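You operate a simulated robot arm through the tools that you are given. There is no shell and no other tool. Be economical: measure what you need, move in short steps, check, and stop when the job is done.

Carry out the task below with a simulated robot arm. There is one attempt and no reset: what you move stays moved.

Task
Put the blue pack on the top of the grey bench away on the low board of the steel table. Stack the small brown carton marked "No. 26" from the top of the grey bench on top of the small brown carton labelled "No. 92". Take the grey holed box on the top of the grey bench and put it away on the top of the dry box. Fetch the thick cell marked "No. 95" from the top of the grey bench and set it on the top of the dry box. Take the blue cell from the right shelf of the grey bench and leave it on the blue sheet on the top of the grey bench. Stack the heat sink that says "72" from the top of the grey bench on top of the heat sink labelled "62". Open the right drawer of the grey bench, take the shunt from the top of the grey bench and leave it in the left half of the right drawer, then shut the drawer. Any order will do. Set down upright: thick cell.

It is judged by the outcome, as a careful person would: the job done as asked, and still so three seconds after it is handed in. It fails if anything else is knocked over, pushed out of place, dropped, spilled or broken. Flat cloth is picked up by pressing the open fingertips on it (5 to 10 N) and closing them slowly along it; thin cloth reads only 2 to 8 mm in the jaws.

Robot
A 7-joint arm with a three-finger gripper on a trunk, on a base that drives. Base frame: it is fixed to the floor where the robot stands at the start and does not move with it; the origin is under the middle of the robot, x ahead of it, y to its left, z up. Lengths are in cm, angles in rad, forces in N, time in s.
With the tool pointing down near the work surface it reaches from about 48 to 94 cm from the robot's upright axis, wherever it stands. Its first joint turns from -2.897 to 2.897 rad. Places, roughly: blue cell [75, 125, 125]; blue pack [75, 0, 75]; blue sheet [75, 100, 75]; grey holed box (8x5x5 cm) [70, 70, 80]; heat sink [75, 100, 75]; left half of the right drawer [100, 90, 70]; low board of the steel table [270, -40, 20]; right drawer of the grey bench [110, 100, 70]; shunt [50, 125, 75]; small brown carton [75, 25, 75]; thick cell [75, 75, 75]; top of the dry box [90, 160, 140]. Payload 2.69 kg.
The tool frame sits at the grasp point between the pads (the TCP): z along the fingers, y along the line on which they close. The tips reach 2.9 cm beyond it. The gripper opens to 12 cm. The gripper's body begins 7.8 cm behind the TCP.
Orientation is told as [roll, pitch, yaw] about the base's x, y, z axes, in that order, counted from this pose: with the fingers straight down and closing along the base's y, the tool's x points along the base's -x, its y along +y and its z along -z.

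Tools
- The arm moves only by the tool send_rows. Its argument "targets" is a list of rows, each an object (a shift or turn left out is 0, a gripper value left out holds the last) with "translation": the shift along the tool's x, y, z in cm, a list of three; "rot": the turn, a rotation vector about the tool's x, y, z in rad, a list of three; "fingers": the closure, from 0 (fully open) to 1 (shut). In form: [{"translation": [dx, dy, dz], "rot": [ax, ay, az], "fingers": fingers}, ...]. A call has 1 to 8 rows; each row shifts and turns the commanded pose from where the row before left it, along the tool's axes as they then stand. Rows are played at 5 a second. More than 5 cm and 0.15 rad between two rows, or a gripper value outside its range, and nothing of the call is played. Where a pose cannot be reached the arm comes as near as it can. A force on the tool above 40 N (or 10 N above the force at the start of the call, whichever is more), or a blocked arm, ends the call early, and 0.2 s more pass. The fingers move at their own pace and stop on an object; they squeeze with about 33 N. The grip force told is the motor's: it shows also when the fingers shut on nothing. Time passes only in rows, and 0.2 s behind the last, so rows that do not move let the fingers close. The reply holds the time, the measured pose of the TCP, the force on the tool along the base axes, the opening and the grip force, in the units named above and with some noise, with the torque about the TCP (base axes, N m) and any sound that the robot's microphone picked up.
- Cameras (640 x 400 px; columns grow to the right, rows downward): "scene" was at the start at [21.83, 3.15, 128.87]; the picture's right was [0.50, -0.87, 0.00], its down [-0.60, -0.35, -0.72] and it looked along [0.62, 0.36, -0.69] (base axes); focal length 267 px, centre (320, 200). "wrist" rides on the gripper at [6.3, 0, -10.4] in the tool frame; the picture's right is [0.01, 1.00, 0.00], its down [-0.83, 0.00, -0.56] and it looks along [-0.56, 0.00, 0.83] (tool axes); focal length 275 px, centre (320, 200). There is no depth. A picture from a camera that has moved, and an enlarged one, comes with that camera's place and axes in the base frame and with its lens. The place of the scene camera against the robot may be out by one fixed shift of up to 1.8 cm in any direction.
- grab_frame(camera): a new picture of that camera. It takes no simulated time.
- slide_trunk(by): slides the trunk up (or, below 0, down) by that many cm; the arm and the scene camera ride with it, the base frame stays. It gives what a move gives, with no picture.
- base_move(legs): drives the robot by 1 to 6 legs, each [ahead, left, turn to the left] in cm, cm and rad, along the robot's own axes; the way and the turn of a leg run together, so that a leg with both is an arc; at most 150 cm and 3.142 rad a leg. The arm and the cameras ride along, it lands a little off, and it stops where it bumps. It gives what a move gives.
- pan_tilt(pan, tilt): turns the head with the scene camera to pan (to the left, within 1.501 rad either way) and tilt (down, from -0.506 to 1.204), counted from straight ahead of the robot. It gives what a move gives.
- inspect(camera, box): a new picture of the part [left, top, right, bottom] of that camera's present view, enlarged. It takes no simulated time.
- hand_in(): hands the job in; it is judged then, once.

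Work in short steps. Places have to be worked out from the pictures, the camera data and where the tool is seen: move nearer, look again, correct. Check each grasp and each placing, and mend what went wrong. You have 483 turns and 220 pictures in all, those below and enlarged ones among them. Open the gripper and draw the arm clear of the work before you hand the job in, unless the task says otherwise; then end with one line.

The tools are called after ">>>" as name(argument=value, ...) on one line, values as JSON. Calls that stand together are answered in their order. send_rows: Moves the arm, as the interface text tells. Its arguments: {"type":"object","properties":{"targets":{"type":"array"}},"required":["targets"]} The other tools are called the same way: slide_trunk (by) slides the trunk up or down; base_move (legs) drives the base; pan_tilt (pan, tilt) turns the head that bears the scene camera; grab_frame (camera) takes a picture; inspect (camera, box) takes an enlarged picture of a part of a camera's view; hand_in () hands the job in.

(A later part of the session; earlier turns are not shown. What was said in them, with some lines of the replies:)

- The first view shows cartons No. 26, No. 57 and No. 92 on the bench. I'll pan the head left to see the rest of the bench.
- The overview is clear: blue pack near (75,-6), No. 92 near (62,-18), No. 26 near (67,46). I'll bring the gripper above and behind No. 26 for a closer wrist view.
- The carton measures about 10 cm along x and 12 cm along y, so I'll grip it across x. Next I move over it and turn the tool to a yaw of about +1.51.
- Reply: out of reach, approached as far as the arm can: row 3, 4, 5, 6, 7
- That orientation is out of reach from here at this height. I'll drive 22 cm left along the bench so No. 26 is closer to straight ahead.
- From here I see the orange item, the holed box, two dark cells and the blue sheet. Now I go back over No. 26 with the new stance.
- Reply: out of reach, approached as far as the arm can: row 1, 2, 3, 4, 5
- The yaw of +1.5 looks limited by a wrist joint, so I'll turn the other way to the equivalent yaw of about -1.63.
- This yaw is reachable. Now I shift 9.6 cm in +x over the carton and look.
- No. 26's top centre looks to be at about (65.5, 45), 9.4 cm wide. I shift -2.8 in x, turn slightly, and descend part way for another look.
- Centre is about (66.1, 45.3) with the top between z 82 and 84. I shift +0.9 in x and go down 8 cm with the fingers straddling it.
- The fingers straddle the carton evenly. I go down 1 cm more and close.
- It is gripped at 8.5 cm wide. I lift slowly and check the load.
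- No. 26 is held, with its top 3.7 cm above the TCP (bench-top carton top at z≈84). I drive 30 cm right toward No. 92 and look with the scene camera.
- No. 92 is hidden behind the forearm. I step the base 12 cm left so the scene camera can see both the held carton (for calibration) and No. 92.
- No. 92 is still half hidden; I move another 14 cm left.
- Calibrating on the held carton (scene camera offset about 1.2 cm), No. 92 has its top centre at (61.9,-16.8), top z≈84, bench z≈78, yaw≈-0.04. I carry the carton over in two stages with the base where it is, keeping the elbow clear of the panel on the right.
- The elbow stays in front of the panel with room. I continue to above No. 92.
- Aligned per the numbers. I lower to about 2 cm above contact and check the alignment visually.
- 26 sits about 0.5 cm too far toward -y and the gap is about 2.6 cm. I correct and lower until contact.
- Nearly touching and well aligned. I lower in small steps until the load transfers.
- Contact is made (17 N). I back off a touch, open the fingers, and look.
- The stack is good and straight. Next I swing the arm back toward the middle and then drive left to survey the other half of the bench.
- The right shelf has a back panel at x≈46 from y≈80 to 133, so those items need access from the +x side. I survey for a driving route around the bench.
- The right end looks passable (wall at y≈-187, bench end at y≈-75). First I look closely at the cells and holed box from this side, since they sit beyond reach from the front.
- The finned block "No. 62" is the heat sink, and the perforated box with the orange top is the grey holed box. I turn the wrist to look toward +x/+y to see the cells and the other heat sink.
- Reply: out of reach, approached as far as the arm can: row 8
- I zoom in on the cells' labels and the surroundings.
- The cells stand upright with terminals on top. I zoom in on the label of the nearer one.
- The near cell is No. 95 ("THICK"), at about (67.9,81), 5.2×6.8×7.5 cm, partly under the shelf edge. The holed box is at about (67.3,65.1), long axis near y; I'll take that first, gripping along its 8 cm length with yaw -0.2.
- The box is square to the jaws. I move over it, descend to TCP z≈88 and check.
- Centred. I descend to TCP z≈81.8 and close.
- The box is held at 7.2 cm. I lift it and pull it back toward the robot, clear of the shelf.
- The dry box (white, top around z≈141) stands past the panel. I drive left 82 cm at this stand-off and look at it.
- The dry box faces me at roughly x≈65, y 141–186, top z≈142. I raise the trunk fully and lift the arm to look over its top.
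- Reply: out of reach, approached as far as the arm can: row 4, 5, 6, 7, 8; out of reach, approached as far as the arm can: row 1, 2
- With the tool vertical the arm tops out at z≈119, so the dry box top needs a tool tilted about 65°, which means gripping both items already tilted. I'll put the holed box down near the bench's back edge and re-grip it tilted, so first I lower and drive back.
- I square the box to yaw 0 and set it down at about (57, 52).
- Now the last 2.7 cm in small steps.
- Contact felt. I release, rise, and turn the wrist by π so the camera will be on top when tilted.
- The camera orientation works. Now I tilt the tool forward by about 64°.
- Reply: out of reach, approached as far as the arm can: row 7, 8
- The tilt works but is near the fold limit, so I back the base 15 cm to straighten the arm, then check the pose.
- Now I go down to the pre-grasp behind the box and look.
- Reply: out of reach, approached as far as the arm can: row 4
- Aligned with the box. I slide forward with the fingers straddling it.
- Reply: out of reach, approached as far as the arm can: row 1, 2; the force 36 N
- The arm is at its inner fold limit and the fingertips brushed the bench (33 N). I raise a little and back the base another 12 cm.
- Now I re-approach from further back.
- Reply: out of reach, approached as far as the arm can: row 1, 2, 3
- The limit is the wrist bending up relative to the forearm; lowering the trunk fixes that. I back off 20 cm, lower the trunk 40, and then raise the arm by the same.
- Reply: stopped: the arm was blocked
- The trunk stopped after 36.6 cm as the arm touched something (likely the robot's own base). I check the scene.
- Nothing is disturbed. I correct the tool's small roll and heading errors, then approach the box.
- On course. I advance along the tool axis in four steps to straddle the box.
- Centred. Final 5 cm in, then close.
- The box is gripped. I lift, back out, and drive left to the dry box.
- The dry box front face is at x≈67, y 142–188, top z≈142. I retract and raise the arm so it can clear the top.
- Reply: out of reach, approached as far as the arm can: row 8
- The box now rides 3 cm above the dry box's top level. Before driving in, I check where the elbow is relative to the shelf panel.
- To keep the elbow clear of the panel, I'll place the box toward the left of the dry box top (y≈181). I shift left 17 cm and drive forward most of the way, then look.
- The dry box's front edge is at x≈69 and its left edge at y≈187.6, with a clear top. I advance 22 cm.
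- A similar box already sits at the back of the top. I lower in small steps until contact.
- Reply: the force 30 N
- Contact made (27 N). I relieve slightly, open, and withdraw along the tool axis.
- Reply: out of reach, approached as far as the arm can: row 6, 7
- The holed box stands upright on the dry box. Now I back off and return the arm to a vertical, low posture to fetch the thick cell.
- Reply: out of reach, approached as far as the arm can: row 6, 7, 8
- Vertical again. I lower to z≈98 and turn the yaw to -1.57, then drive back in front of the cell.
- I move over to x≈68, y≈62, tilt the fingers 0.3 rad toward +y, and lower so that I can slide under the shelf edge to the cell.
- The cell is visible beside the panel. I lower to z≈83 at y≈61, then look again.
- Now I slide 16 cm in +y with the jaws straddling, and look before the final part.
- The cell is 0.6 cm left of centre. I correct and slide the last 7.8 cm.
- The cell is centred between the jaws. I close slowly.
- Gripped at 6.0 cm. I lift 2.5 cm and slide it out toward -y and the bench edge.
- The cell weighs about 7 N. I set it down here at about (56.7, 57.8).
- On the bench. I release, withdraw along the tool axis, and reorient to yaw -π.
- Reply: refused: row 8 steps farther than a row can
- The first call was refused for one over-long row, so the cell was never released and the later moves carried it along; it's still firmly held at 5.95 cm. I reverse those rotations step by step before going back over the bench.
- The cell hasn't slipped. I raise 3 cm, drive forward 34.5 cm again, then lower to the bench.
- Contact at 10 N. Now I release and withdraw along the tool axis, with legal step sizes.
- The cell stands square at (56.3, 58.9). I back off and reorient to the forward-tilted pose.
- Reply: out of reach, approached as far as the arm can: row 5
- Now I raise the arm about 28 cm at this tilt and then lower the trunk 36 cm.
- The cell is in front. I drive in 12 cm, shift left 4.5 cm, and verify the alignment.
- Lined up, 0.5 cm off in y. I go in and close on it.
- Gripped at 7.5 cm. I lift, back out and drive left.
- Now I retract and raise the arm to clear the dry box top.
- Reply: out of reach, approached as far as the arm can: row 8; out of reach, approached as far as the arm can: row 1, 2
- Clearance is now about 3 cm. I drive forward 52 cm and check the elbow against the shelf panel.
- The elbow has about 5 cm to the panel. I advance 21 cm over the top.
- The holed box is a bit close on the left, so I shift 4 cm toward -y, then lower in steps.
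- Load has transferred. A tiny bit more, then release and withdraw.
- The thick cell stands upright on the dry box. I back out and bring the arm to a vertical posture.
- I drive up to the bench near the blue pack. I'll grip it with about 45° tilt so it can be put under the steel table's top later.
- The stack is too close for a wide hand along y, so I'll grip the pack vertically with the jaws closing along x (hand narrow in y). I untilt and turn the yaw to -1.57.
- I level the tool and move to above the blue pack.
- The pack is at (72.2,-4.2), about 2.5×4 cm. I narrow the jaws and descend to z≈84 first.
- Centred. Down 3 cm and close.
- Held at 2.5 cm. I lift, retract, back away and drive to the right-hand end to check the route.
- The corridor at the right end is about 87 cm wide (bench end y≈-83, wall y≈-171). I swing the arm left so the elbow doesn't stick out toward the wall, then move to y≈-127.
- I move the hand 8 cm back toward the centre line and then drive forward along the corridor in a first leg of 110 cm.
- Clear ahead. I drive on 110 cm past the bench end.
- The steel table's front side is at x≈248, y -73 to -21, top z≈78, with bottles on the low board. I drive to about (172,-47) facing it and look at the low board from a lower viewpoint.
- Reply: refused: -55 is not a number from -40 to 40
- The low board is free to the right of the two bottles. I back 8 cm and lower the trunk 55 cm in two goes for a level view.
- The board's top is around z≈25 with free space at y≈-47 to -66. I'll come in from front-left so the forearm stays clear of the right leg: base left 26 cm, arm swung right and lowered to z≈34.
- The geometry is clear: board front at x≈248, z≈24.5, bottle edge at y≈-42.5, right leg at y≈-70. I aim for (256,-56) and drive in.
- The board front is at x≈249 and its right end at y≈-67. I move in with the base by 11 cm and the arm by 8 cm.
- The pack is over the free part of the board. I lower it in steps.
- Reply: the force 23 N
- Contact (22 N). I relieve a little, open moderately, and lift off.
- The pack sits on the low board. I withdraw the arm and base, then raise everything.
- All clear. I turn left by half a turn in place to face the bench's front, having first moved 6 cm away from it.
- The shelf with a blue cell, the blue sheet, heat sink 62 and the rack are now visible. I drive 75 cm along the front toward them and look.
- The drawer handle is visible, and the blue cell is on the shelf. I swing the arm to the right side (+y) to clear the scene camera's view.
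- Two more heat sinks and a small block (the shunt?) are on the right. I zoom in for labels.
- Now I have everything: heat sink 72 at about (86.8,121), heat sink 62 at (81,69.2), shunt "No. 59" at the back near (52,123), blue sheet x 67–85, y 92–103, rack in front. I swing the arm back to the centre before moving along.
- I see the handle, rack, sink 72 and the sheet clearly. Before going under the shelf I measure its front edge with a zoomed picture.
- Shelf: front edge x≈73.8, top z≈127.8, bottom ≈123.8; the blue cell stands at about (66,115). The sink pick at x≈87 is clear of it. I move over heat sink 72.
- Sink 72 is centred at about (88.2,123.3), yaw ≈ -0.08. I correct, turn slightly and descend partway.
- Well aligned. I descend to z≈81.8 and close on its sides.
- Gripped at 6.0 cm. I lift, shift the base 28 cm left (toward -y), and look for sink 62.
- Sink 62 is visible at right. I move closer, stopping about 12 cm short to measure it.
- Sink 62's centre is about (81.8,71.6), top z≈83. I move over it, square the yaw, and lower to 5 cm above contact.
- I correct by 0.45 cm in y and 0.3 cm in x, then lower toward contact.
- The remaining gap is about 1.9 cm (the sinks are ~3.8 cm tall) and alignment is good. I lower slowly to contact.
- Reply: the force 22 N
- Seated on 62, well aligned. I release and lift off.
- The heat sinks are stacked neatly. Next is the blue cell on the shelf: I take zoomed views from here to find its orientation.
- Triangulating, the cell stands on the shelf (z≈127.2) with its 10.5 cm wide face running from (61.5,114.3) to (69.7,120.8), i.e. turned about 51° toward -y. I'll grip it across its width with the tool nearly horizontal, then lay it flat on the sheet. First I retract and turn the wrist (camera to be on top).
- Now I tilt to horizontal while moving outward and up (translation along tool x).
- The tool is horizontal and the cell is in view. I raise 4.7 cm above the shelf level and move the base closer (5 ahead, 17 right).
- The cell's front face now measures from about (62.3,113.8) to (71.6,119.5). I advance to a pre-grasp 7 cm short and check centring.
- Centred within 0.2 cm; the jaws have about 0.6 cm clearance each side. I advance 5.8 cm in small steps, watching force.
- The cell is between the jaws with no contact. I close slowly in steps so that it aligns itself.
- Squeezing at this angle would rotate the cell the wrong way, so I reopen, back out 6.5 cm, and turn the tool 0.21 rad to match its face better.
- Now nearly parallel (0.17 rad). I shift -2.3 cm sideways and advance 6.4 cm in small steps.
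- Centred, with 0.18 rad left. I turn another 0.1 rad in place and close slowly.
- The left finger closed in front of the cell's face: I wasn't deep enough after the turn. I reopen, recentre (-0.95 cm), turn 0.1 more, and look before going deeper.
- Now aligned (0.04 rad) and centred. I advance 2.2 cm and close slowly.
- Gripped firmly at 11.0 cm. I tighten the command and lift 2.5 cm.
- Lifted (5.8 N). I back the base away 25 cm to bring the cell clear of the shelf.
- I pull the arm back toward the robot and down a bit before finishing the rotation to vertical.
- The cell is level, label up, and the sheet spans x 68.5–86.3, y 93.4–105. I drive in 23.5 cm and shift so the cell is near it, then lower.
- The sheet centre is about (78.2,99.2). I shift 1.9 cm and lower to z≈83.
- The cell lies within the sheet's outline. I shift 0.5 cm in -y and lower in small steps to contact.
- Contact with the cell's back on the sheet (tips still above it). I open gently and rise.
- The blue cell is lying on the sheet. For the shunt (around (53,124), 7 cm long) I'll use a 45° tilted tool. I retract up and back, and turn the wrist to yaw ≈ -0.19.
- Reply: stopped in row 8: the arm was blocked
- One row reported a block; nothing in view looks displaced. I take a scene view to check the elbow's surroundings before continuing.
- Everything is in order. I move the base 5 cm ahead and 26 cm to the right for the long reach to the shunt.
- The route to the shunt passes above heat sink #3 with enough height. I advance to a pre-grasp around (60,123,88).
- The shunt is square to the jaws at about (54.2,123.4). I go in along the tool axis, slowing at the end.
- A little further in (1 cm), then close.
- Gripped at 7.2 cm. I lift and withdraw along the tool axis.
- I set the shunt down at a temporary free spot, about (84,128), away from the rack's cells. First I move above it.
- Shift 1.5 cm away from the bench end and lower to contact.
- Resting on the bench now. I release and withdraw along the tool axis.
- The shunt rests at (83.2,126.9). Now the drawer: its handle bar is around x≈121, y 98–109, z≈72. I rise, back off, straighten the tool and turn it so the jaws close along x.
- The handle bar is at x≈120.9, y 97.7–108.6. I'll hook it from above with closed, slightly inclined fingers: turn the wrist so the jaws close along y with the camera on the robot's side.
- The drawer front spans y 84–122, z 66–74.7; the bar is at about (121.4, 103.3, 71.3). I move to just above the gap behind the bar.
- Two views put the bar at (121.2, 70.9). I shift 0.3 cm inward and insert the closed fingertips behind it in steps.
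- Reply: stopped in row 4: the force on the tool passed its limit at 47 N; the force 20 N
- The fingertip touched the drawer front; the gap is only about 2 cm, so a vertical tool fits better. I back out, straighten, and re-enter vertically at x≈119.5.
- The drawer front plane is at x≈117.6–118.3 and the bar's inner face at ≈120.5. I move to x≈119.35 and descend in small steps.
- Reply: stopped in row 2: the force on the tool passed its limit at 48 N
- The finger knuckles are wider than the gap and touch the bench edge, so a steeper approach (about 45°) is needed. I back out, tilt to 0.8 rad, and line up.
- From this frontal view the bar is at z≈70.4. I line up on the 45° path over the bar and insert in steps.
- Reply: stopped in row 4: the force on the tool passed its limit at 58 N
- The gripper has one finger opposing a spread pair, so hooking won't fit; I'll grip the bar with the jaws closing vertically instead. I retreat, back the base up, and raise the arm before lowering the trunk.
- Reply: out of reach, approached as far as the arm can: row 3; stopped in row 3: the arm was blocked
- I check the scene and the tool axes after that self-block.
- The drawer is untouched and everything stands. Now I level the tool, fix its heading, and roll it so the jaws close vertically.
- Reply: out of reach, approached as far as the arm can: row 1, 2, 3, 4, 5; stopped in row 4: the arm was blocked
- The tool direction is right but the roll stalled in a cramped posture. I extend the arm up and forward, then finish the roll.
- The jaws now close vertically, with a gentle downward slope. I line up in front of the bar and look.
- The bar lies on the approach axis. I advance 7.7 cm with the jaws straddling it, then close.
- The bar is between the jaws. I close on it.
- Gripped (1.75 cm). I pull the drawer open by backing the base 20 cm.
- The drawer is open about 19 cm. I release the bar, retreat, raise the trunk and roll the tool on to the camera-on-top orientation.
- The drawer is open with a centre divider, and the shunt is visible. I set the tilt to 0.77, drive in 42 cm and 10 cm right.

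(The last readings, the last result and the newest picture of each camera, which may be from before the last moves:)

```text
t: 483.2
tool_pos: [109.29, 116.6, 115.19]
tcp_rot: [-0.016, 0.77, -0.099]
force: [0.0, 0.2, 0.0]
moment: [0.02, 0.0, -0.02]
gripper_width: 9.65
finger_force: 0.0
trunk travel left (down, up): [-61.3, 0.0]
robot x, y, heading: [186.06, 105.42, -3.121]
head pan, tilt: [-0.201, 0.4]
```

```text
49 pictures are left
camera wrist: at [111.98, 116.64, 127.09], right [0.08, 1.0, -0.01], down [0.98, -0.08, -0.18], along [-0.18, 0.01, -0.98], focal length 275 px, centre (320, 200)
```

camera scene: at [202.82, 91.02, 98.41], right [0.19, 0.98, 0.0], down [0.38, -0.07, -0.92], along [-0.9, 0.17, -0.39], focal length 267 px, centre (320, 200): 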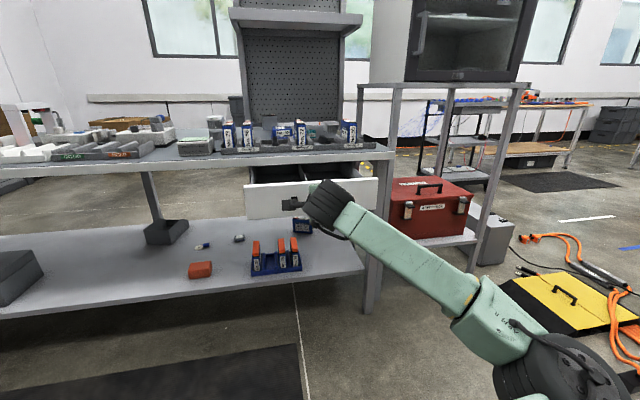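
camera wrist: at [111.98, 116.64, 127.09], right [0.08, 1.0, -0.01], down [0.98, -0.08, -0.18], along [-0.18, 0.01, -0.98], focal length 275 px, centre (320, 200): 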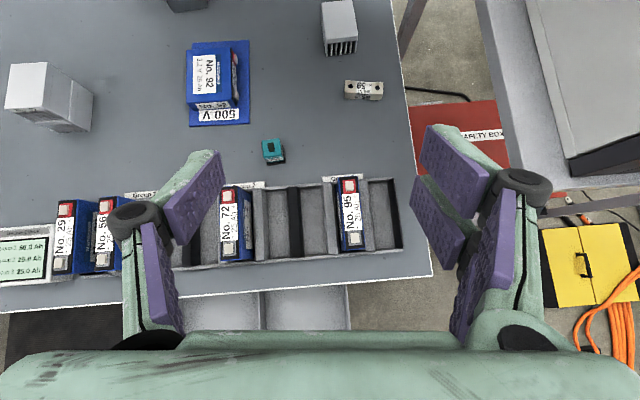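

The shunt is still at (83.1,127.0). I move to the pre-grasp above it.

>>> send_rows(targets=[{"translation": [-0.67, 1.08, 4.39]}, {"translation": [-0.67, 1.08, 4.39]}, {"translation": [-0.67, 1.08, 4.39]}, {"translation": [-0.67, 1.08, 4.39]}, {"translation": [-0.67, 1.08, 4.39]}, {"translation": [-0.67, 1.08, 4.39]}, {"translation": [-0.67, 1.08, 4.39]}, {}])

>>> grab_frame(camera="wrist")

```text
t: 485.0
tool_pos: [91.81, 125.66, 89.89]
tcp_rot: [-0.017, 0.77, -0.099]
force: [0.9, 0.0, 0.1]
moment: [0.01, 0.02, -0.01]
gripper_width: 9.61
finger_force: 0.0
trunk travel left (down, up): [-61.3, 0.0]
robot x, y, heading: [186.37, 105.11, -3.121]
head pan, tilt: [-0.201, 0.4]
```

```text
48 pictures are left
camera wrist: at [94.54, 125.61, 101.81], right [0.08, 1.0, -0.01], down [0.98, -0.08, -0.18], along [-0.18, 0.01, -0.98], focal length 275 px, centre (320, 200)
```

wrist: 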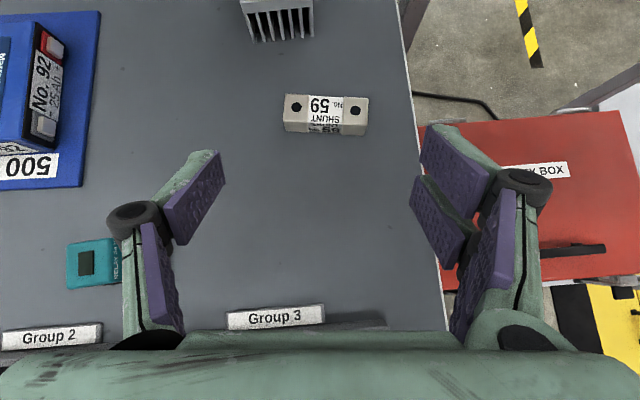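

Lined up. I go in 11.8 cm along the tool axis and close.

>>> send_rows(targets=[{"translation": [0, 0.4, 4]}, {"translation": [0, 0, 4]}, {"translation": [0, 0, 2.8]}, {"translation": [0, 0, 0.9]}, {}, {"fingers": 0.4}, {"fingers": 0.55}, {"fingers": 0.55}])

>>> grab_frame(camera="wrist")

```text
t: 486.8
tool_pos: [83.89, 126.59, 81.44]
tcp_rot: [-0.019, 0.77, -0.101]
force: [-0.3, 1.0, 0.7]
moment: [0.03, 0.03, -0.01]
gripper_width: 7.26
finger_force: 27.4
trunk travel left (down, up): [-61.3, 0.0]
robot x, y, heading: [185.98, 105.64, -3.117]
head pan, tilt: [-0.201, 0.4]
```

```text
47 pictures are left
camera wrist: at [86.68, 126.59, 93.37], right [0.08, 1.0, -0.01], down [0.98, -0.08, -0.18], along [-0.18, 0.01, -0.98], focal length 275 px, centre (320, 200)
```

wrist: 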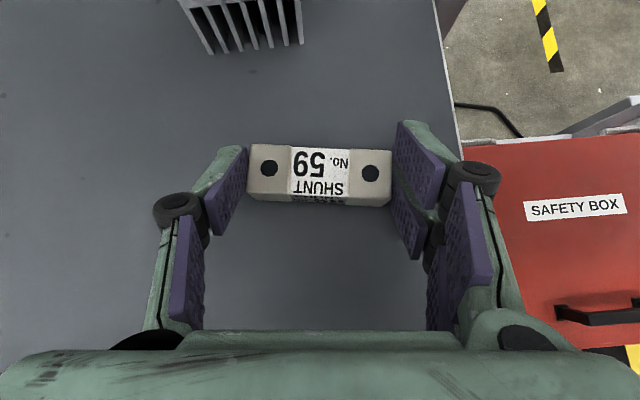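

Gripped at 7.3 cm. I withdraw up and back, then reposition the base so the hand is over the drawer's left half.

>>> send_rows(targets=[{"translation": [1, 0, -3], "fingers": 0.6}, {"translation": [0, 0, -4.5]}, {"translation": [0, 0, -4.5]}, {"translation": [0, 0, -4.5]}, {"translation": [0, 0, -4.5]}, {"translation": [0, 0, -4.5]}, {}])

>>> base_move(legs=[[-28, 0, 0], [0, 30, 0]])

>>> grab_frame(camera="wrist")

```text
t: 488.4
tool_pos: [100.8, 125.49, 100.55]
tcp_rot: [-0.017, 0.768, -0.099]
force: [-0.4, 0.7, -2.1]
moment: [-0.01, -0.03, 0.03]
gripper_width: 7.22
finger_force: 33.3
trunk travel left (down, up): [-61.3, 0.0]
robot x, y, heading: [185.66, 105.74, -3.121]
head pan, tilt: [-0.201, 0.4]
```

```text
t: 492.9
tool_pos: [129.48, 96.17, 100.42]
tcp_rot: [-0.018, 0.768, -0.098]
force: [0.3, -0.9, -1.6]
moment: [0.04, -0.05, -0.02]
gripper_width: 7.19
finger_force: 32.8
trunk travel left (down, up): [-61.3, 0.0]
robot x, y, heading: [214.62, 76.31, -3.119]
head pan, tilt: [-0.201, 0.4]
```

```text
46 pictures are left
camera wrist: at [132.31, 96.13, 112.37], right [0.08, 1.0, -0.01], down [0.98, -0.08, -0.18], along [-0.18, 0.01, -0.98], focal length 275 px, centre (320, 200)
```

wrist: 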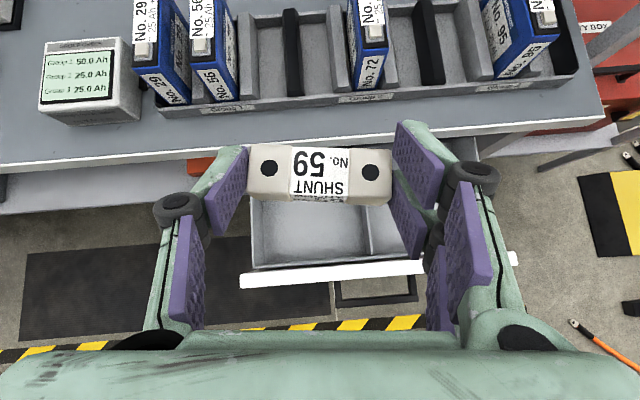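

The left compartment spans y≈85–103, x≈118–134. I lower toward its middle.

>>> send_rows(targets=[{"translation": [-3, -0.38, 3.36]}, {"translation": [-3, -0.38, 3.36]}, {"translation": [-3, -0.38, 3.36]}, {"translation": [-3, -0.38, 3.36]}, {"translation": [-3, -0.38, 3.36]}, {}])

>>> grab_frame(camera="wrist")

```text
t: 494.3
tool_pos: [128.2, 94.13, 78.08]
tcp_rot: [-0.015, 0.768, -0.098]
force: [-0.2, 0.6, -3.0]
moment: [-0.02, -0.01, -0.02]
gripper_width: 7.22
finger_force: 33.3
trunk travel left (down, up): [-61.3, 0.0]
robot x, y, heading: [215.22, 76.14, -3.123]
head pan, tilt: [-0.201, 0.4]
```

```text
45 pictures are left
camera wrist: at [131.07, 94.0, 89.93], right [0.08, 1.0, -0.01], down [0.98, -0.08, -0.18], along [-0.18, 0.01, -0.98], focal length 275 px, centre (320, 200)
```

wrist: 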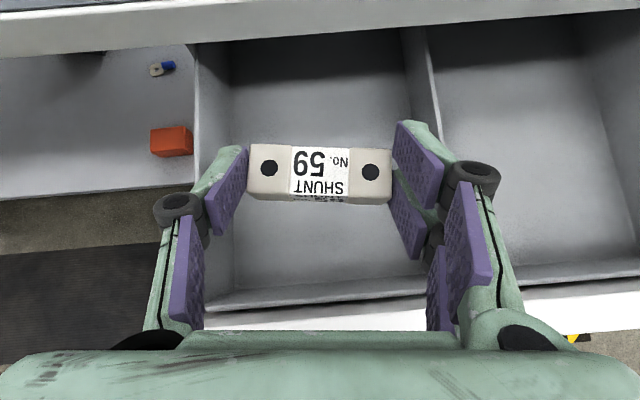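

The compartment is y≈87–101.7; I centre at 94.4 and lower carefully with force checks.

>>> send_rows(targets=[{"translation": [-2.1, 0.25, 2.15]}, {"translation": [-1.4, 0, 1.44]}, {"translation": [-0.7, 0, 0.72]}, {"translation": [-0.35, 0, 0.36]}, {}])

```text
t: 495.5
tool_pos: [128.58, 94.23, 71.43]
tcp_rot: [-0.016, 0.77, -0.099]
force: [-1.7, 0.0, -0.2]
moment: [0.09, -0.18, 0.04]
gripper_width: 7.2
finger_force: 32.7
trunk travel left (down, up): [-61.3, 0.0]
robot x, y, heading: [214.9, 76.68, -3.122]
head pan, tilt: [-0.201, 0.4]
```

>>> send_rows(targets=[{"translation": [-0.14, 0, 0.14]}, {"translation": [-0.07, 0, 0.07]}, {}])

>>> grab_frame(camera="wrist")

```text
t: 496.3
tool_pos: [128.55, 94.32, 71.2]
tcp_rot: [-0.017, 0.769, -0.1]
force: [0.1, -0.5, -2.7]
moment: [0.02, -0.01, 0.01]
gripper_width: 7.19
finger_force: 33.4
trunk travel left (down, up): [-61.3, 0.0]
robot x, y, heading: [214.7, 76.36, -3.123]
head pan, tilt: [-0.201, 0.4]
```

```text
44 pictures are left
camera wrist: at [131.28, 94.22, 83.03], right [0.08, 1.0, -0.01], down [0.98, -0.08, -0.18], along [-0.18, 0.01, -0.98], focal length 275 px, centre (320, 200)
```

wrist: 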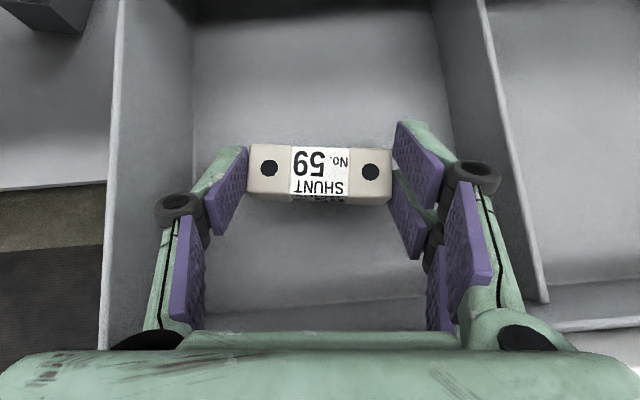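

Not on the floor yet. I continue down in small steps.

>>> send_rows(targets=[{"translation": [-0.35, 0, 0.36]}, {"translation": [-0.28, 0, 0.29]}, {"translation": [-0.21, 0, 0.22]}, {}])

```text
t: 497.3
tool_pos: [128.17, 94.18, 70.88]
tcp_rot: [-0.017, 0.787, -0.095]
force: [-2.3, -2.0, 18.1]
moment: [-0.22, -1.79, 0.24]
gripper_width: 7.19
finger_force: 33.1
trunk travel left (down, up): [-61.3, 0.0]
robot x, y, heading: [214.85, 76.02, -3.118]
head pan, tilt: [-0.201, 0.4]
stopped in row 4: the force on the tool passed its limit at 42 N (the readings are from after the stop); the commanded pose is now the measured one
```

The hand's underside met the drawer front's rim rather than the shunt reaching the floor. I lift slightly, move 2.7 cm further in, and lower again.

>>> send_rows(targets=[{"translation": [0.6, 0, -0.6]}, {"translation": [1.9, 0, 1.9]}, {"translation": [-0.6, 0, 0.6]}, {}])

```text
t: 498.3
tool_pos: [125.68, 94.46, 70.84]
tcp_rot: [-0.016, 0.784, -0.092]
force: [-2.3, 0.8, 21.3]
moment: [-0.15, -2.0, 0.44]
gripper_width: 7.18
finger_force: 33.1
trunk travel left (down, up): [-61.3, 0.0]
robot x, y, heading: [214.84, 76.4, -3.117]
head pan, tilt: [-0.201, 0.4]
```

Same contact again; I check whether the drawer got dragged along.

>>> grab_frame(camera="wrist")

>>> pan_tilt(pan=-0.15, tilt=0.6)

>>> grab_frame(camera="scene")

```text
43 pictures are left
camera wrist: at [128.65, 94.31, 82.7], right [0.08, 1.0, -0.01], down [0.98, -0.08, -0.2], along [-0.2, 0.01, -0.98], focal length 275 px, centre (320, 200)
```

wrist: 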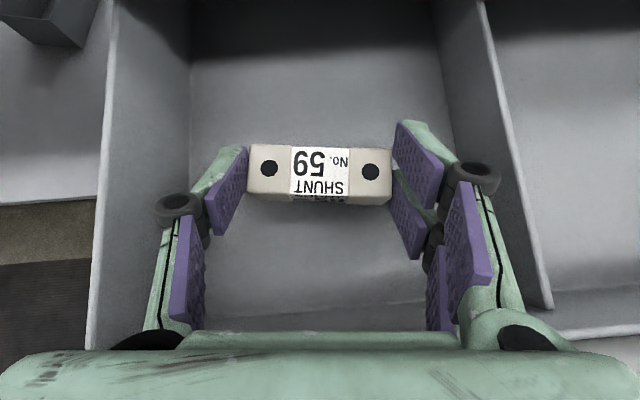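

```text
t: 499.0
tool_pos: [125.82, 94.34, 70.8]
tcp_rot: [-0.016, 0.785, -0.095]
force: [-2.5, 2.8, 31.2]
moment: [0.06, -2.67, 0.98]
gripper_width: 7.19
finger_force: 32.6
trunk travel left (down, up): [-61.3, 0.0]
robot x, y, heading: [214.88, 76.43, -3.123]
head pan, tilt: [-0.15, 0.6]
```

```text
42 pictures are left
camera scene: at [189.81, 76.17, 136.68], right [0.13, 0.99, 0.0], down [0.56, -0.07, -0.83], along [-0.82, 0.11, -0.56], focal length 267 px, centre (320, 200)
```

scene: 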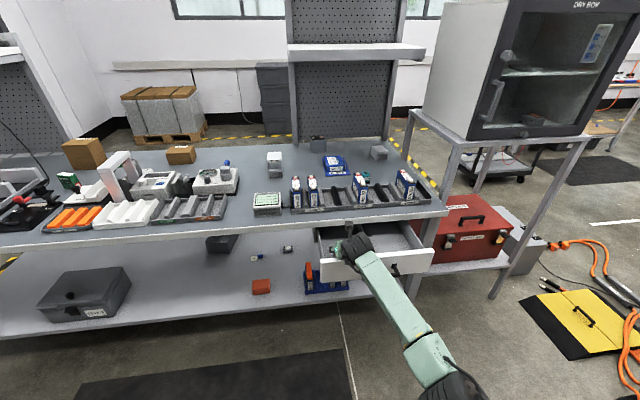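

The drawer was dragged in about 2 cm with the hand on its rim. I lift 3 cm clear first, then move 4.5 cm further in, and check.

>>> send_rows(targets=[{"translation": [2.1, 0, -2.1]}, {}])

>>> send_rows(targets=[{"translation": [1.6, -0.3, 1.6]}, {"translation": [1.6, 0, 1.6]}, {}])

>>> grab_frame(camera="wrist")

```text
t: 499.6
tool_pos: [125.71, 94.52, 73.18]
tcp_rot: [-0.02, 0.774, -0.099]
force: [0.5, -0.8, -1.4]
moment: [-0.02, -0.01, -0.03]
gripper_width: 7.2
finger_force: 32.9
trunk travel left (down, up): [-61.3, 0.0]
robot x, y, heading: [214.45, 76.52, -3.121]
head pan, tilt: [-0.15, 0.6]
```

```text
t: 500.4
tool_pos: [121.05, 94.53, 73.18]
tcp_rot: [-0.018, 0.777, -0.096]
force: [-0.7, -0.1, -2.3]
moment: [0.01, 0.0, 0.01]
gripper_width: 7.2
finger_force: 33.4
trunk travel left (down, up): [-61.3, 0.0]
robot x, y, heading: [214.91, 76.29, -3.122]
head pan, tilt: [-0.15, 0.6]
```

```text
41 pictures are left
camera wrist: at [123.89, 94.44, 85.14], right [0.08, 1.0, -0.01], down [0.98, -0.08, -0.19], along [-0.19, 0.01, -0.98], focal length 275 px, centre (320, 200)
```

wrist: 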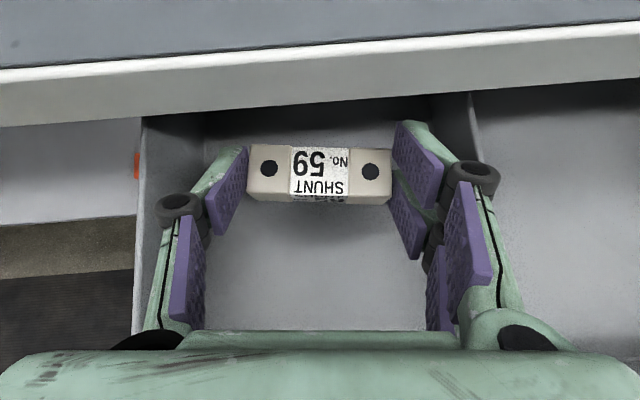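

Free now, with the tips at x≈119. I lower in small steps to the floor of the drawer.

>>> send_rows(targets=[{"translation": [-0.9, 0, 0.92]}, {"translation": [-0.7, 0, 0.72]}, {"translation": [-0.35, 0, 0.36]}, {"translation": [-0.28, 0, 0.29]}, {}])

```text
t: 501.6
tool_pos: [121.14, 94.6, 69.98]
tcp_rot: [-0.018, 0.778, -0.096]
force: [0.1, 0.6, -1.2]
moment: [-0.01, -0.03, -0.01]
gripper_width: 7.19
finger_force: 32.6
trunk travel left (down, up): [-61.3, 0.0]
robot x, y, heading: [214.87, 76.55, -3.125]
head pan, tilt: [-0.15, 0.6]
```

>>> send_rows(targets=[{"translation": [-0.28, 0, 0.29]}, {"translation": [-0.28, 0, 0.29]}, {"translation": [-0.21, 0, 0.22]}, {}])

```text
t: 502.6
tool_pos: [121.14, 94.69, 69.59]
tcp_rot: [-0.018, 0.789, -0.095]
force: [-1.8, 2.2, 28.8]
moment: [-0.32, -2.18, 0.41]
gripper_width: 7.18
finger_force: 33.2
trunk travel left (down, up): [-61.3, 0.0]
robot x, y, heading: [214.75, 76.39, -3.122]
head pan, tilt: [-0.15, 0.6]
```

>>> grab_frame(camera="wrist")

```text
40 pictures are left
camera wrist: at [124.07, 94.61, 81.55], right [0.08, 1.0, -0.01], down [0.98, -0.08, -0.2], along [-0.2, 0.01, -0.98], focal length 275 px, centre (320, 200)
```

wrist: 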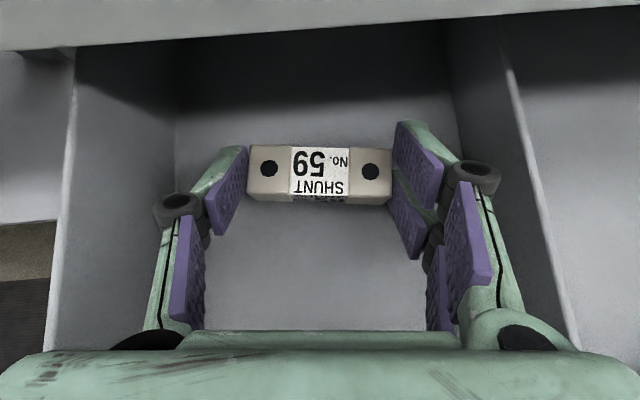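

The shunt appears at the floor. I open slightly to release, then lift out gently.

>>> send_rows(targets=[{"fingers": 0.38}, {"fingers": 0.34}, {"fingers": 0.32}, {}])

>>> grab_frame(camera="wrist")

```text
t: 503.6
tool_pos: [121.22, 94.7, 69.09]
tcp_rot: [-0.017, 0.779, -0.096]
force: [-1.4, 4.6, 15.5]
moment: [0.83, -0.08, 0.06]
gripper_width: 9.0
finger_force: 4.6
trunk travel left (down, up): [-61.3, 0.0]
robot x, y, heading: [214.48, 76.12, -3.115]
head pan, tilt: [-0.15, 0.6]
```

```text
39 pictures are left
camera wrist: at [124.07, 94.61, 81.04], right [0.08, 1.0, -0.01], down [0.98, -0.08, -0.19], along [-0.19, 0.01, -0.98], focal length 275 px, centre (320, 200)
```

wrist: 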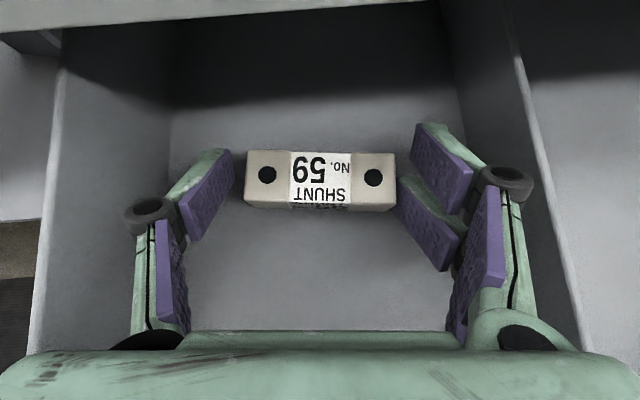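

Released; the shunt lies on the drawer floor in the left half. I lift straight up.

>>> send_rows(targets=[{"translation": [0.7, 0, -0.7]}, {"translation": [2.1, 0, -2.1]}, {"translation": [3, 0, -3]}, {"translation": [3, 0, -3]}, {}])

>>> grab_frame(camera="wrist")

```text
t: 504.8
tool_pos: [120.88, 94.54, 81.44]
tcp_rot: [-0.02, 0.778, -0.096]
force: [0.2, -0.1, -0.1]
moment: [0.03, -0.03, -0.02]
gripper_width: 8.17
finger_force: 0.1
trunk travel left (down, up): [-61.3, 0.0]
robot x, y, heading: [214.86, 76.19, -3.119]
head pan, tilt: [-0.15, 0.6]
```

```text
38 pictures are left
camera wrist: at [123.73, 94.52, 93.32], right [0.08, 1.0, -0.01], down [0.98, -0.08, -0.19], along [-0.19, 0.01, -0.98], focal length 275 px, centre (320, 200)
```

wrist: 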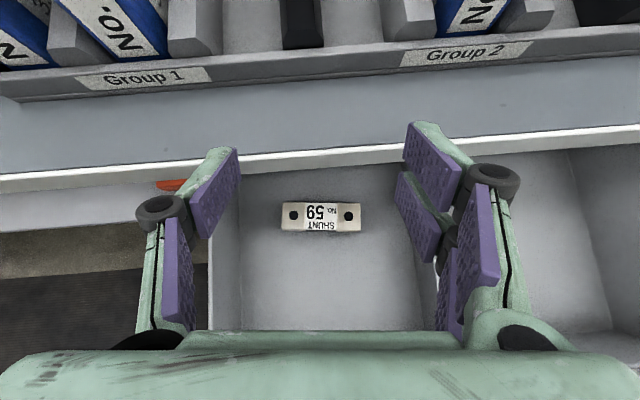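

The shunt lies flat in the left compartment. To close the drawer I'll push the handle bar with closed fingers: retreat, tilt flatter, lower the trunk a bit.

>>> send_rows(targets=[{"translation": [0, 0, -4.5]}, {"translation": [0, 0, -4.5]}, {"translation": [0, 0, -4.5]}, {"translation": [0, 0, -4.5], "fingers": 1}, {"translation": [0, 2.5, -4]}, {"translation": [0, 3, 0]}, {"translation": [0, 3, 0]}, {}])

>>> base_move(legs=[[-16, 0, -0.02]])

>>> send_rows(targets=[{"rot": [0, 0.12, 0]}, {"rot": [0, 0.12, 0]}, {"rot": [0, 0.12, 0]}, {"rot": [0, 0.12, 0]}, {}])

>>> slide_trunk(by=-24)

>>> grab_frame(camera="wrist")

```text
t: 506.6
tool_pos: [137.05, 102.18, 96.91]
tcp_rot: [-0.016, 0.778, -0.094]
force: [0.5, 0.1, 0.5]
moment: [0.03, -0.01, 0.0]
gripper_width: 0.0
finger_force: 9.4
trunk travel left (down, up): [-61.3, 0.0]
robot x, y, heading: [214.77, 76.41, -3.117]
head pan, tilt: [-0.15, 0.6]
```

```text
t: 508.0
tool_pos: [153.13, 103.95, 96.91]
tcp_rot: [-0.018, 0.78, -0.119]
force: [-0.4, -0.7, -0.2]
moment: [0.02, 0.03, 0.0]
gripper_width: 0.01
finger_force: 28.3
trunk travel left (down, up): [-61.3, 0.0]
robot x, y, heading: [230.12, 76.47, 3.147]
head pan, tilt: [-0.15, 0.6]
```

```text
t: 509.2
tool_pos: [153.03, 103.89, 96.82]
tcp_rot: [-0.039, 1.261, -0.142]
force: [-0.3, -0.1, -0.2]
moment: [0.0, -0.01, -0.02]
gripper_width: 0.0
finger_force: 28.5
trunk travel left (down, up): [-61.3, 0.0]
robot x, y, heading: [230.08, 76.18, 3.141]
head pan, tilt: [-0.15, 0.6]
```

```text
t: 511.7
tool_pos: [153.06, 104.01, 72.83]
tcp_rot: [-0.043, 1.259, -0.144]
force: [-0.5, 0.4, 0.8]
moment: [0.0, 0.01, 0.01]
gripper_width: 0.0
finger_force: 28.9
trunk travel left (down, up): [-37.3, 24.0]
robot x, y, heading: [230.49, 76.42, 3.143]
head pan, tilt: [-0.15, 0.6]
```

```text
37 pictures are left
camera wrist: at [161.06, 103.22, 82.1], right [0.1, 0.99, -0.01], down [0.78, -0.09, -0.62], along [-0.62, 0.06, -0.78], focal length 275 px, centre (320, 200)
```

wrist: 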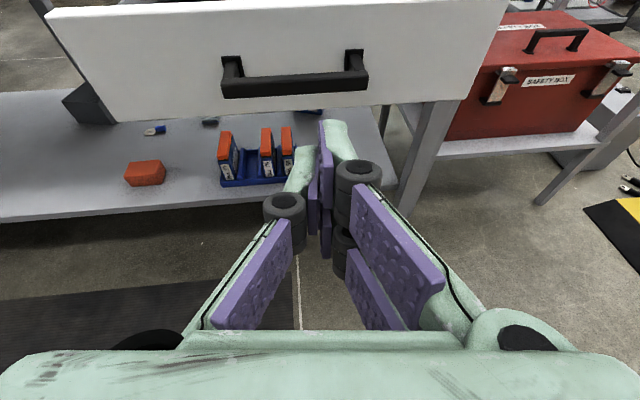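

The bar is at about (139, 103.4, 70.4). I align the closed fingertips with it and push by driving forward 24 cm.

>>> send_rows(targets=[{"translation": [-1.43, -1.1, 0.46]}, {}])

>>> base_move(legs=[[22, 0, 0]])

>>> grab_frame(camera="wrist")

```text
t: 512.3
tool_pos: [152.97, 102.87, 71.25]
tcp_rot: [-0.041, 1.261, -0.144]
force: [0.1, 0.0, -0.4]
moment: [0.01, -0.04, -0.03]
gripper_width: 0.0
finger_force: 28.5
trunk travel left (down, up): [-37.3, 24.0]
robot x, y, heading: [230.16, 76.61, 3.141]
head pan, tilt: [-0.15, 0.6]
```

```text
t: 514.0
tool_pos: [131.2, 103.17, 71.23]
tcp_rot: [-0.042, 1.259, -0.149]
force: [-0.3, 1.0, -0.4]
moment: [0.03, -0.04, -0.01]
gripper_width: 0.0
finger_force: 28.8
trunk travel left (down, up): [-37.3, 24.0]
robot x, y, heading: [208.47, 76.05, 3.135]
head pan, tilt: [-0.15, 0.6]
```

```text
36 pictures are left
camera wrist: at [139.24, 102.48, 80.5], right [0.11, 0.99, -0.01], down [0.78, -0.09, -0.62], along [-0.62, 0.06, -0.78], focal length 275 px, centre (320, 200)
```

wrist: 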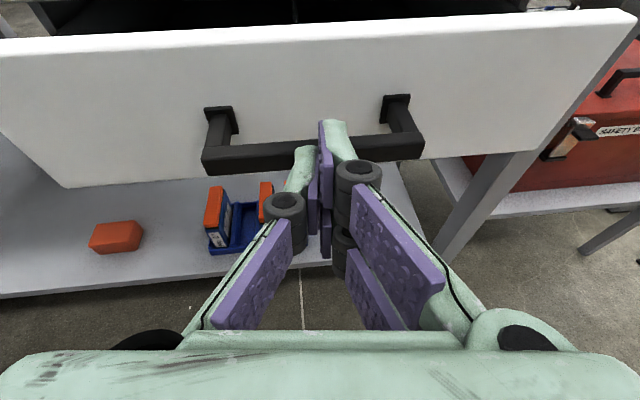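

The push works: the bar is now at x≈128. I push 5 cm more.

>>> base_move(legs=[[5.5, 0, 0]])

>>> grab_frame(camera="wrist")

```text
t: 515.0
tool_pos: [125.81, 103.28, 71.35]
tcp_rot: [-0.041, 1.259, -0.149]
force: [-0.3, -0.5, 0.3]
moment: [0.01, 0.02, -0.01]
gripper_width: 0.0
finger_force: 28.2
trunk travel left (down, up): [-37.3, 24.0]
robot x, y, heading: [202.85, 76.95, 3.134]
head pan, tilt: [-0.15, 0.6]
```

```text
35 pictures are left
camera wrist: at [133.77, 102.62, 80.49], right [0.11, 0.99, -0.01], down [0.78, -0.09, -0.62], along [-0.62, 0.06, -0.78], focal length 275 px, centre (320, 200)
```

wrist: 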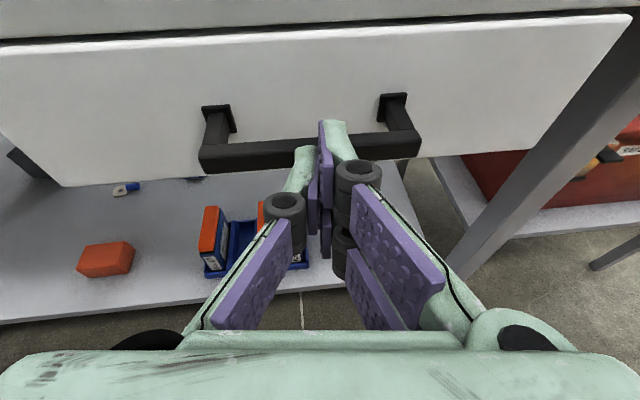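

Nearly closed; the bar is at ≈122.6. I finish with small arm pushes while watching the force.

>>> send_rows(targets=[{"translation": [0.15, 0, 0.48]}, {"translation": [0.15, 0, 0.48]}, {"translation": [0.15, 0, 0.48]}, {"translation": [0.15, 0, 0.48]}, {}])

>>> grab_frame(camera="wrist")

```text
t: 516.1
tool_pos: [123.79, 103.57, 71.35]
tcp_rot: [-0.04, 1.257, -0.15]
force: [36.4, -8.0, -4.1]
moment: [-0.02, -0.31, 0.38]
gripper_width: 0.0
finger_force: 28.2
trunk travel left (down, up): [-37.3, 24.0]
robot x, y, heading: [203.05, 76.29, 3.136]
head pan, tilt: [-0.15, 0.6]
```

```text
34 pictures are left
camera wrist: at [131.85, 102.82, 80.52], right [0.11, 0.99, -0.01], down [0.78, -0.09, -0.62], along [-0.62, 0.06, -0.78], focal length 275 px, centre (320, 200)
```

wrist: 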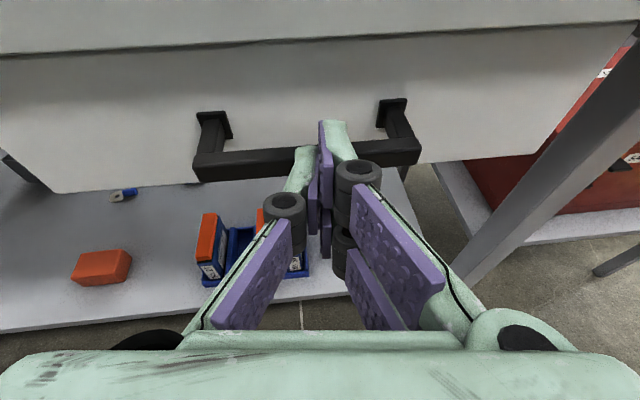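

36 N and the bar back at its closed position: the drawer is shut. I back away and take a wide check.

>>> send_rows(targets=[{"translation": [0, 0, -3]}, {"translation": [0, 0, -4]}, {}])

>>> base_move(legs=[[-25, 0, 0]])

>>> slide_trunk(by=24)

>>> pan_tilt(pan=-0.1, tilt=0.5)

>>> grab_frame(camera="scene")

>>> grab_frame(camera="wrist")

```text
t: 517.0
tool_pos: [130.69, 102.92, 73.33]
tcp_rot: [-0.044, 1.258, -0.151]
force: [0.0, 1.1, -0.3]
moment: [-0.01, -0.01, -0.01]
gripper_width: 0.0
finger_force: 28.3
trunk travel left (down, up): [-37.3, 24.0]
robot x, y, heading: [202.94, 77.0, 3.135]
head pan, tilt: [-0.15, 0.6]
```

```text
t: 518.8
tool_pos: [155.64, 102.82, 73.37]
tcp_rot: [-0.041, 1.259, -0.15]
force: [0.1, -0.2, -0.1]
moment: [0.01, 0.01, -0.03]
gripper_width: 0.0
finger_force: 28.8
trunk travel left (down, up): [-37.3, 24.0]
robot x, y, heading: [227.91, 76.15, 3.135]
head pan, tilt: [-0.15, 0.6]
```

```text
t: 521.3
tool_pos: [155.63, 102.71, 97.25]
tcp_rot: [-0.042, 1.26, -0.151]
force: [0.6, 0.0, 0.2]
moment: [0.02, -0.01, -0.01]
gripper_width: 0.0
finger_force: 28.8
trunk travel left (down, up): [-61.3, 0.0]
robot x, y, heading: [228.02, 76.64, 3.134]
head pan, tilt: [-0.15, 0.6]
```

```text
t: 522.0
tool_pos: [155.67, 102.7, 97.4]
tcp_rot: [-0.042, 1.259, -0.151]
force: [0.5, -0.1, 0.1]
moment: [0.01, 0.03, 0.02]
gripper_width: 0.0
finger_force: 28.7
trunk travel left (down, up): [-61.3, 0.0]
robot x, y, heading: [228.0, 76.39, 3.136]
head pan, tilt: [-0.099, 0.499]
```

```text
33 pictures are left
camera scene: at [202.38, 76.53, 137.5], right [0.1, 0.99, 0.0], down [0.48, -0.05, -0.88], along [-0.87, 0.09, -0.48], focal length 267 px, centre (320, 200)
```

scene: 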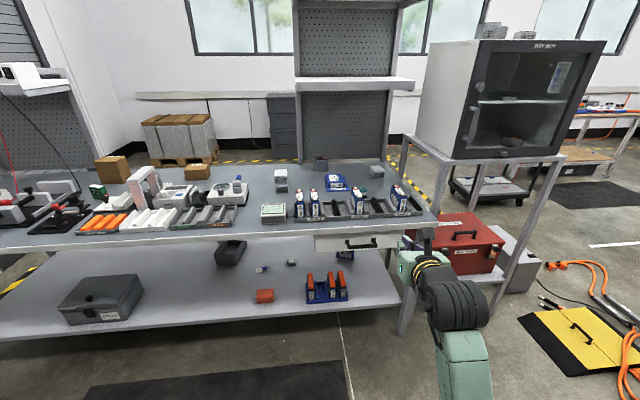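

```text
32 pictures are left
camera wrist: at [163.66, 102.05, 106.58], right [0.11, 0.99, -0.01], down [0.78, -0.09, -0.62], along [-0.62, 0.06, -0.78], focal length 275 px, centre (320, 200)
```

wrist: 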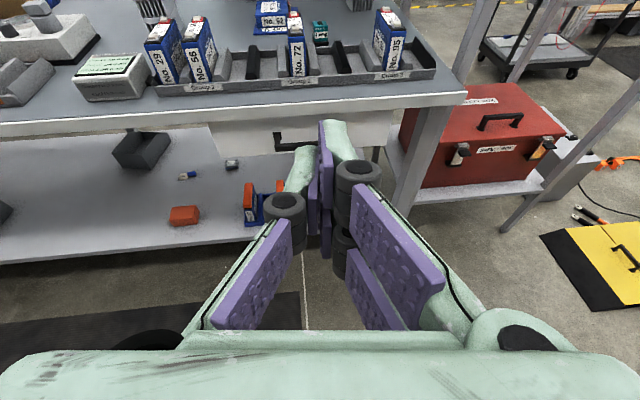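

The drawer is flush. I zoom in for a final check of the bench and the dry box top.

>>> inspect(camera="scene", box=[80, 140, 440, 260])

>>> inspect(camera="scene", box=[420, 10, 620, 110])

```text
1.78 times, centred on (260, 200) of scene
camera zoom: at [202.38, 76.53, 137.5], right [0.1, 0.99, 0.0], down [0.48, -0.05, -0.88], along [-0.87, 0.09, -0.48], focal length 474 px, centre (427, 200)
```

zoom: 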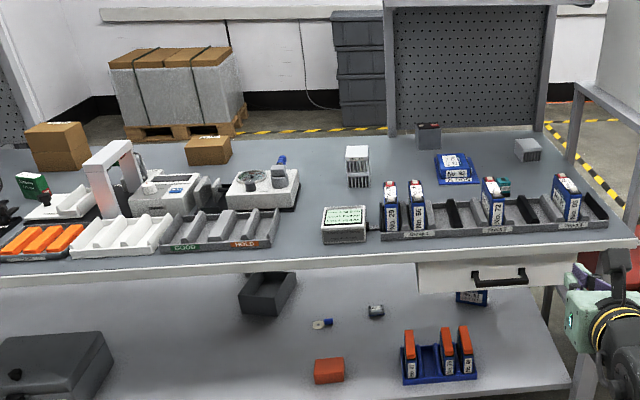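

```text
3.20 times, centred on (520, 60) of scene
camera zoom: at [202.38, 76.53, 137.5], right [0.1, 0.99, 0.0], down [0.48, -0.05, -0.88], along [-0.87, 0.09, -0.48], focal length 853 px, centre (-320, 648)
```

zoom: 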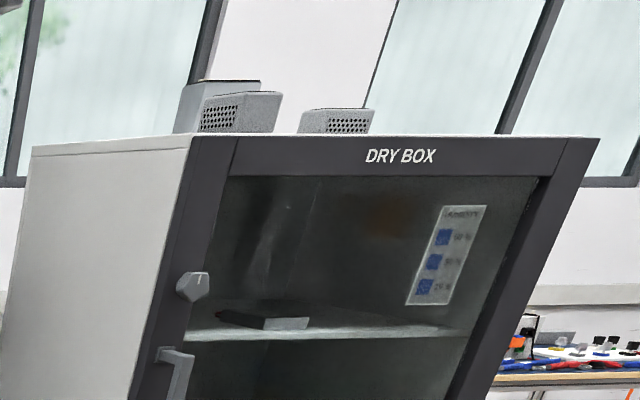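

All placements look right: the stacks, the cell on the sheet, the items on the dry box and the shut drawer. I open the gripper with the arm clear of the work and hand in.

>>> send_rows(targets=[{"translation": [0, 0, -3], "fingers": 0}, {"translation": [0, 0, -3]}, {}, {}])

>>> hand_in()

```text
t: 523.0
tool_pos: [161.53, 102.32, 99.31]
tcp_rot: [-0.045, 1.258, -0.15]
force: [0.2, 0.7, -0.4]
moment: [0.0, 0.0, 0.01]
gripper_width: 7.47
finger_force: 0.1
trunk travel left (down, up): [-61.3, 0.0]
robot x, y, heading: [227.91, 76.55, 3.141]
head pan, tilt: [-0.099, 0.499]
```

```text
The job is handed in.
```

All seven jobs are done and handed in; in the final pictures nothing else looked knocked over or displaced, and the blue cell No. 92 lies flat (label up) on the blue sheet rather than standing.
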